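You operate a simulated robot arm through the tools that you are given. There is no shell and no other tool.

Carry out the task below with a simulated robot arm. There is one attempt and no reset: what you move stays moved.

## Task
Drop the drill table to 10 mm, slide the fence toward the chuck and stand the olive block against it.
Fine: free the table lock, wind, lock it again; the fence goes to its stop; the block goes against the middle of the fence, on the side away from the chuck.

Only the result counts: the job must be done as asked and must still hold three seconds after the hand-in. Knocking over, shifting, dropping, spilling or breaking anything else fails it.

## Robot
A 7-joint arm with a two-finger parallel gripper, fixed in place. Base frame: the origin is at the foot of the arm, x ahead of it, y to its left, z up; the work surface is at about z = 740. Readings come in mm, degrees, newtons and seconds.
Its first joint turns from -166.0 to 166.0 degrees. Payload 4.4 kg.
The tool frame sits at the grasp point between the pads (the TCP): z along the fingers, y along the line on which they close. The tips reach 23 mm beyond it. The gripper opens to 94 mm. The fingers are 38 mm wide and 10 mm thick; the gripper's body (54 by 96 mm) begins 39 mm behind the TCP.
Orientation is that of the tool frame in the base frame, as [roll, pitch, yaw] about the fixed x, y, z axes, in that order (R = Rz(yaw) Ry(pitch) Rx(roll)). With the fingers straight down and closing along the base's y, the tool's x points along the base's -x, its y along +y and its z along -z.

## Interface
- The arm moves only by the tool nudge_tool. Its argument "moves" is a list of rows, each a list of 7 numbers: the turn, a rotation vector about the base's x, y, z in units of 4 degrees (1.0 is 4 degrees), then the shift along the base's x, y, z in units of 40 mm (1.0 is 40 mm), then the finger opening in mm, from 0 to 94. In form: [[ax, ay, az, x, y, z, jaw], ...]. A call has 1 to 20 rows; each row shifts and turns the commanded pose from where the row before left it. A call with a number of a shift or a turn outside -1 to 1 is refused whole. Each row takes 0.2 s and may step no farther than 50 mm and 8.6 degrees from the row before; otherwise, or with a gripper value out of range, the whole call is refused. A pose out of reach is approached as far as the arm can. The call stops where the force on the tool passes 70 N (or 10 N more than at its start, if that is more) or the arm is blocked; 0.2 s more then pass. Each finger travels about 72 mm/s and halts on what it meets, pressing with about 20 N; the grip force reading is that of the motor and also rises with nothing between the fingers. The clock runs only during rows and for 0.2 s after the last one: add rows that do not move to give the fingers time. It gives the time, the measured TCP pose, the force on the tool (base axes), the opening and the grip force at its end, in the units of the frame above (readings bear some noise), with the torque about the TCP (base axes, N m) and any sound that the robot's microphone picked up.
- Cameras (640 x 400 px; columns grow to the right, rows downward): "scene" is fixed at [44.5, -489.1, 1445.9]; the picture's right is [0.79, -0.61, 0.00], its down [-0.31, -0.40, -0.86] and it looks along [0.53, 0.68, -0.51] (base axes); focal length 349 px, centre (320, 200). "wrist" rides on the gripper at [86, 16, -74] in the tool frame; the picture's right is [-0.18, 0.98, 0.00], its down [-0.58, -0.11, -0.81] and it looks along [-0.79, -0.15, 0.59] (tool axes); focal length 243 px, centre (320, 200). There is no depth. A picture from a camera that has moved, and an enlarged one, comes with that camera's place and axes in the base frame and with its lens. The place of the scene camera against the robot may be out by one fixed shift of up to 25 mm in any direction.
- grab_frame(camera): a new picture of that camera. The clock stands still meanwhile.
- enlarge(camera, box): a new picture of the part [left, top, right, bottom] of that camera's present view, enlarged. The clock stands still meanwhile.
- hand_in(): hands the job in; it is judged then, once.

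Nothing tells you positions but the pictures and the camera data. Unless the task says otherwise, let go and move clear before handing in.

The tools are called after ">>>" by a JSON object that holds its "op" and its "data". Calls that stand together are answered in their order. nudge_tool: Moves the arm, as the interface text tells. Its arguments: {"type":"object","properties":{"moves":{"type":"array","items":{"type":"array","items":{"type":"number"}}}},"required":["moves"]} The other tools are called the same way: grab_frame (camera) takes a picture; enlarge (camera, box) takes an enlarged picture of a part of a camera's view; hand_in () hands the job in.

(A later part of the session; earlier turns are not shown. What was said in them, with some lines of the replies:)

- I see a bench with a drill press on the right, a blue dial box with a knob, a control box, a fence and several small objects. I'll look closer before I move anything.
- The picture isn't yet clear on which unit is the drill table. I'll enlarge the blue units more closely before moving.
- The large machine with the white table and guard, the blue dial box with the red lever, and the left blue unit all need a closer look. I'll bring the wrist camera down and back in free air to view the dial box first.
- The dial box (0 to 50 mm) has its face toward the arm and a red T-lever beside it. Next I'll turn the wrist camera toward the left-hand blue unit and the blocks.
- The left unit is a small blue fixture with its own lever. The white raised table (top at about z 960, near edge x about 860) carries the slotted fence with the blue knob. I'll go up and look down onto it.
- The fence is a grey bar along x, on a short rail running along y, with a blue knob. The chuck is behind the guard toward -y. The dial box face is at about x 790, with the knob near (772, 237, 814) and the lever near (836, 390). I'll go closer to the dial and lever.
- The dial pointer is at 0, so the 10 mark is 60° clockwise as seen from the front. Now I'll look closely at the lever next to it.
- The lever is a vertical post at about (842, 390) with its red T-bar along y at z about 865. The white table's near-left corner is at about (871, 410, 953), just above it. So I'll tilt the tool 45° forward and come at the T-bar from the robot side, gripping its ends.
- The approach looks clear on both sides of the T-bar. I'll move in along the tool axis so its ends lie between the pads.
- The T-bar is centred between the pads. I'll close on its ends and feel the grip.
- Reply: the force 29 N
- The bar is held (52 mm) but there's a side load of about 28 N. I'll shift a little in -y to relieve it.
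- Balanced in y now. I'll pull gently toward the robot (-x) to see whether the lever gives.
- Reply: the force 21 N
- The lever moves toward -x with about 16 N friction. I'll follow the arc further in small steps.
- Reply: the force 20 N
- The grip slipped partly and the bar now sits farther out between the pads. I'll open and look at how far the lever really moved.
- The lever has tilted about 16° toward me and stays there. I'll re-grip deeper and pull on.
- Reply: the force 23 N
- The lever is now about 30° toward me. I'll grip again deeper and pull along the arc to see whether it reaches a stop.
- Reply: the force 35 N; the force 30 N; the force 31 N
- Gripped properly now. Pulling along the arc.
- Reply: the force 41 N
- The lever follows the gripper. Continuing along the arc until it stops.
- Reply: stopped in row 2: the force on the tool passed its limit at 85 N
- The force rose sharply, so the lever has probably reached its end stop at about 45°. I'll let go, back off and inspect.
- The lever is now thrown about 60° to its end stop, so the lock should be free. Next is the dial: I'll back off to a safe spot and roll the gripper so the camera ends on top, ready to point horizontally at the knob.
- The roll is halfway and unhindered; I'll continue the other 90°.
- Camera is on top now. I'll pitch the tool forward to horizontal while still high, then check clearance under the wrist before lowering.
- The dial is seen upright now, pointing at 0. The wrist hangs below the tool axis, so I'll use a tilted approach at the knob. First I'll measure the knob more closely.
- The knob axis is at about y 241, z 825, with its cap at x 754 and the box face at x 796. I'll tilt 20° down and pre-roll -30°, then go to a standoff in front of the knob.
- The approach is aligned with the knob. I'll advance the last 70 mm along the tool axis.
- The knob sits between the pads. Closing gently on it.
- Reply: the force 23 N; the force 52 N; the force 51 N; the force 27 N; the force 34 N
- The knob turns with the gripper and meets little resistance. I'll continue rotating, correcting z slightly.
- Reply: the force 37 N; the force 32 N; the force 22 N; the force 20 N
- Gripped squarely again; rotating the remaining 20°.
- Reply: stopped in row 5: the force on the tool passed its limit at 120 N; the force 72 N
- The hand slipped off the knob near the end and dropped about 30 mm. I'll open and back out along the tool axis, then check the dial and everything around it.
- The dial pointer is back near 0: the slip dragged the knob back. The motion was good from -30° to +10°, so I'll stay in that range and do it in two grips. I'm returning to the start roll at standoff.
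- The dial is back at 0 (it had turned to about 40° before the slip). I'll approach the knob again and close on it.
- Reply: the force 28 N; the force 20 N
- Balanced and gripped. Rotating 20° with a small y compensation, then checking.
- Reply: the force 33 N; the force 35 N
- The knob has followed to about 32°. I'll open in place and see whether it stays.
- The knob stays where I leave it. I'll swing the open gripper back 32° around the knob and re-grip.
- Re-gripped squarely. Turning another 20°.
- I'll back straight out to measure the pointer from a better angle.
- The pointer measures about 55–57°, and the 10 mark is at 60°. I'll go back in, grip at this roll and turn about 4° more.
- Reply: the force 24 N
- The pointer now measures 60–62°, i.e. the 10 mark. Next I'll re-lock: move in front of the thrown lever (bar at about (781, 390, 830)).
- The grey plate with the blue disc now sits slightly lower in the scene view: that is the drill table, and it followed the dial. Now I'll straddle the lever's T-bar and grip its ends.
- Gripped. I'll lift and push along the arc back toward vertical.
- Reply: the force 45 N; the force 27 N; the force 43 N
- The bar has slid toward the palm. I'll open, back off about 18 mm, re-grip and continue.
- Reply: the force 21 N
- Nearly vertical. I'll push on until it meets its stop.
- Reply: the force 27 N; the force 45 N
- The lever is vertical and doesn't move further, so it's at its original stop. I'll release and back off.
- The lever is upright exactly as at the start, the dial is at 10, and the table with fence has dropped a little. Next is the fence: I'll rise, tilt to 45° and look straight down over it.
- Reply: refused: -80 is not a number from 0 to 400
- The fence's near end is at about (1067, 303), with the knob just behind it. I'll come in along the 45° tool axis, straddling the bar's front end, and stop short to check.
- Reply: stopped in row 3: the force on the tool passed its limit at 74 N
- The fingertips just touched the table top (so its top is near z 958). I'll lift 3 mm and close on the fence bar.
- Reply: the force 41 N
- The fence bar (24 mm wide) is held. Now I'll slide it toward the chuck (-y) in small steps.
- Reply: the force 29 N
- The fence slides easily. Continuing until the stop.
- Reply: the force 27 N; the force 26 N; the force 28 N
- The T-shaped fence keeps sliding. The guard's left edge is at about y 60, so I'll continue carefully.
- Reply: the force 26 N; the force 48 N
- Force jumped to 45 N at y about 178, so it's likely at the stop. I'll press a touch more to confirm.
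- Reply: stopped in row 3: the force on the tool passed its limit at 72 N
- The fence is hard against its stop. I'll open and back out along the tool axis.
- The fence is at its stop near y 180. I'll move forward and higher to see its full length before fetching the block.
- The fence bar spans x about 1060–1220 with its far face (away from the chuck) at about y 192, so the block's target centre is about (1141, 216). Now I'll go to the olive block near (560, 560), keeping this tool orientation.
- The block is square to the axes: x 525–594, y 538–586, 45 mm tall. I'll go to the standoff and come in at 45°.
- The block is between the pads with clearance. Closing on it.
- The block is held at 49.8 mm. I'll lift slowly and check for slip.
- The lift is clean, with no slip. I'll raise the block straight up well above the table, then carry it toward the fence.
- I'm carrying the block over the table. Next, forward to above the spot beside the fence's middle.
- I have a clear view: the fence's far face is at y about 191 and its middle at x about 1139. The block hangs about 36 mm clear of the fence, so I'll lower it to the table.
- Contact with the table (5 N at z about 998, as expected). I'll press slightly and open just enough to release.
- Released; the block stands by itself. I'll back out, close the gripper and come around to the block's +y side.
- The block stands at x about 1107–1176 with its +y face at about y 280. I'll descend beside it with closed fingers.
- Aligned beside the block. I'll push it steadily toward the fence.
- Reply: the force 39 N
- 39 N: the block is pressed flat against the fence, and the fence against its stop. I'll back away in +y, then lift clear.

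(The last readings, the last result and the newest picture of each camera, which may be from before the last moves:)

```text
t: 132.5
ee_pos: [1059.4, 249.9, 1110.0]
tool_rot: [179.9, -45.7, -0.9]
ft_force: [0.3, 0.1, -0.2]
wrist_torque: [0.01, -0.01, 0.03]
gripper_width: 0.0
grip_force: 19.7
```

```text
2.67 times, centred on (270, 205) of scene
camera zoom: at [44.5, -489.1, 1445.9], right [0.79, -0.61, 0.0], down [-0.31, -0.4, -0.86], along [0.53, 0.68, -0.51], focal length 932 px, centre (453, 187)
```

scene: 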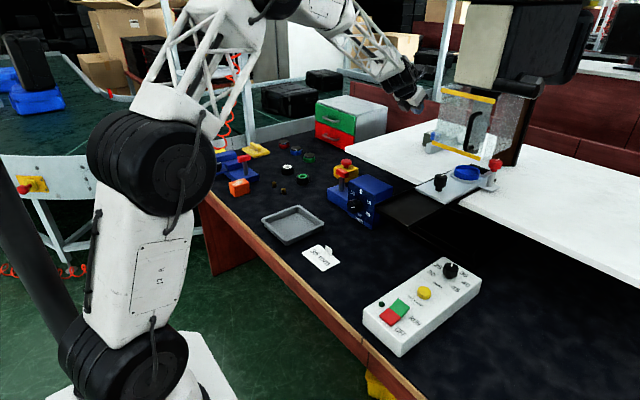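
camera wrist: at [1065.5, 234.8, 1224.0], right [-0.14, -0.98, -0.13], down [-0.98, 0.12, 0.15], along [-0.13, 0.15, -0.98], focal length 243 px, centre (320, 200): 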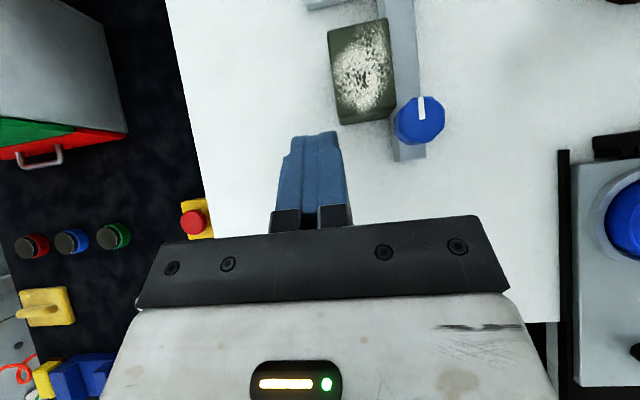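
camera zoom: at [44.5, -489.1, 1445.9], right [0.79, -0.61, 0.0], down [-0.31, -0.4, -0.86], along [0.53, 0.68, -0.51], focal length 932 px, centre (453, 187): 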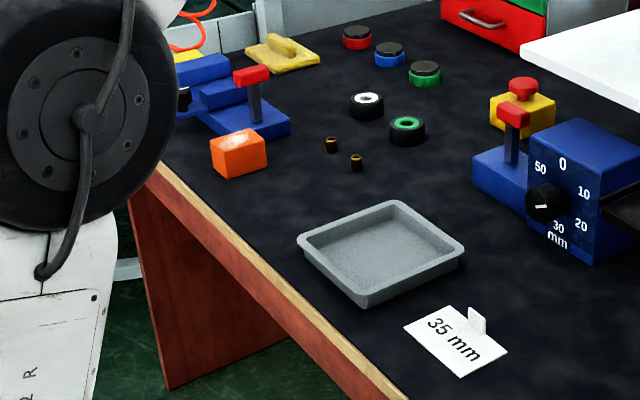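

The block is flush against the fence's middle (x about 1106–1175 on a bar of about 1060–1218). The dial reads 10, the lever is upright, and the tray and card are where they were. I'll move the arm clear and take a last look.

>>> {"op": "nudge_tool", "data": {"moves": [[0, 0, 0, -0.3, 0.1, 0.9, 0], [0, 0, 0, -0.6, 0.3, 0.7, 0], [0, 0, 0, -0.9, 0.4, 0.2, 0], [0, 0, 0, -0.9, 0.4, 0, 0], [0, 0, 0, -0.9, 0.4, 0, 0], [0, 0, 0, -0.9, 0.4, 0, 0], [0, 0, 0, -0.9, 0.4, 0, 0], [0, 0, 0, 0, 0, 0, 0]]}}

>>> {"op": "grab_frame", "data": {"camera": "scene"}}

>>> {"op": "enlarge", "data": {"camera": "scene", "box": [300, 80, 540, 230]}}

>>> {"op": "enlarge", "data": {"camera": "wrist", "box": [200, 0, 520, 200]}}

```text
t: 134.3
ee_pos: [839.2, 347.4, 1182.9]
tool_rot: [179.8, -45.7, -0.8]
ft_force: [0.6, -0.3, 0.1]
wrist_torque: [-0.01, 0.02, 0.0]
gripper_width: 0.0
grip_force: 19.9
```

```text
taken
```

scene: 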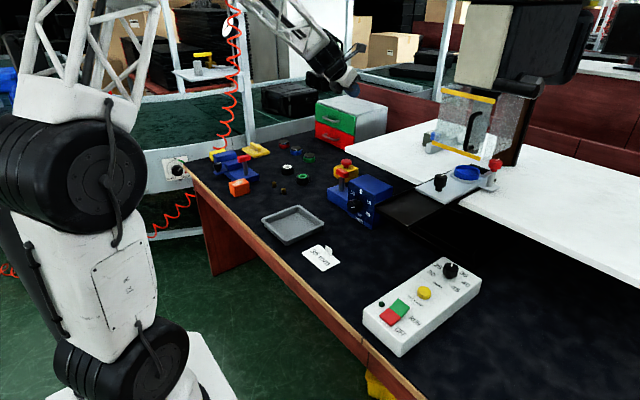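

```text
2.67 times, centred on (420, 155) of scene
camera zoom: at [44.5, -489.1, 1445.9], right [0.79, -0.61, 0.0], down [-0.31, -0.4, -0.86], along [0.53, 0.68, -0.51], focal length 932 px, centre (53, 320)
```

zoom: 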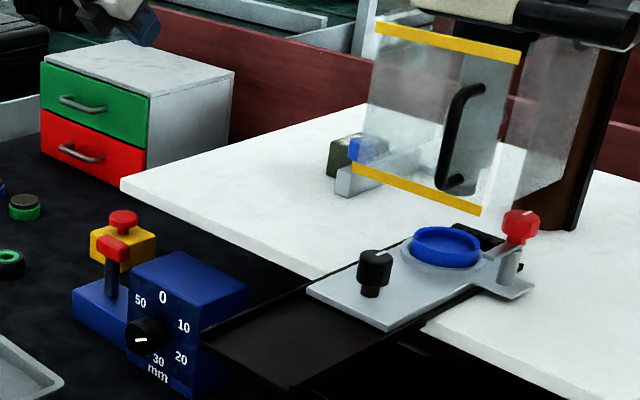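

```text
2.00 times, centred on (360, 100) of wrist
camera zoom: at [846.3, 331.5, 1297.0], right [-0.14, -0.98, -0.13], down [-0.98, 0.12, 0.15], along [-0.13, 0.15, -0.98], focal length 485 px, centre (240, 400)
```

zoom: 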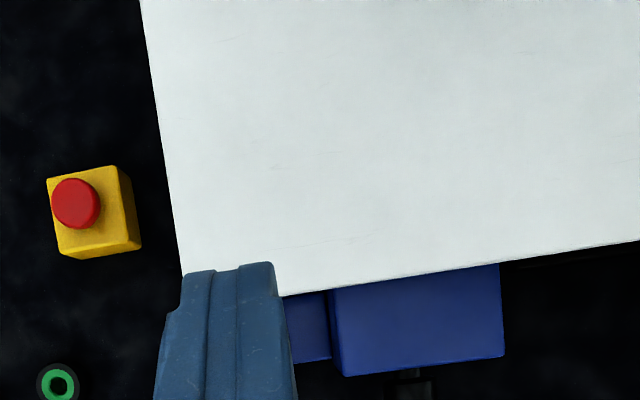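

Everything looks right: the dial is at 10, the lever is upright (locked), the fence is at its stop, and the block is flush on its far side with the arm clear. Handing in.

>>> {"op": "hand_in", "data": {}}

```text
The job is handed in.
```

The job is handed in. The last pictures showed every part of it done and the arm clear, but no pass or fail result came back.

- **Table:** I threw the lock lever, turned the dial to 10 mm and set the lever upright again, as it was at the start. The pointer measured about 60–62°, and the 10 mark is at 60°. In the scene picture the table sits slightly lower than before.
- **Fence:** I slid it about 120 mm toward the chuck, until it would not move further.
- **Block:** The olive block stands on the side away from the chuck, pressed flat against the fence. It is centred to within a few millimetres of the bar's middle.

My first grip on the dial slipped after about 40° and dragged the knob back to 0, so I turned it again in shorter grips. While lowering over the fence, the fingertips also touched the table top once, at about 74 N. I saw no sign that either moved anything else; the tray and the card were where they started.
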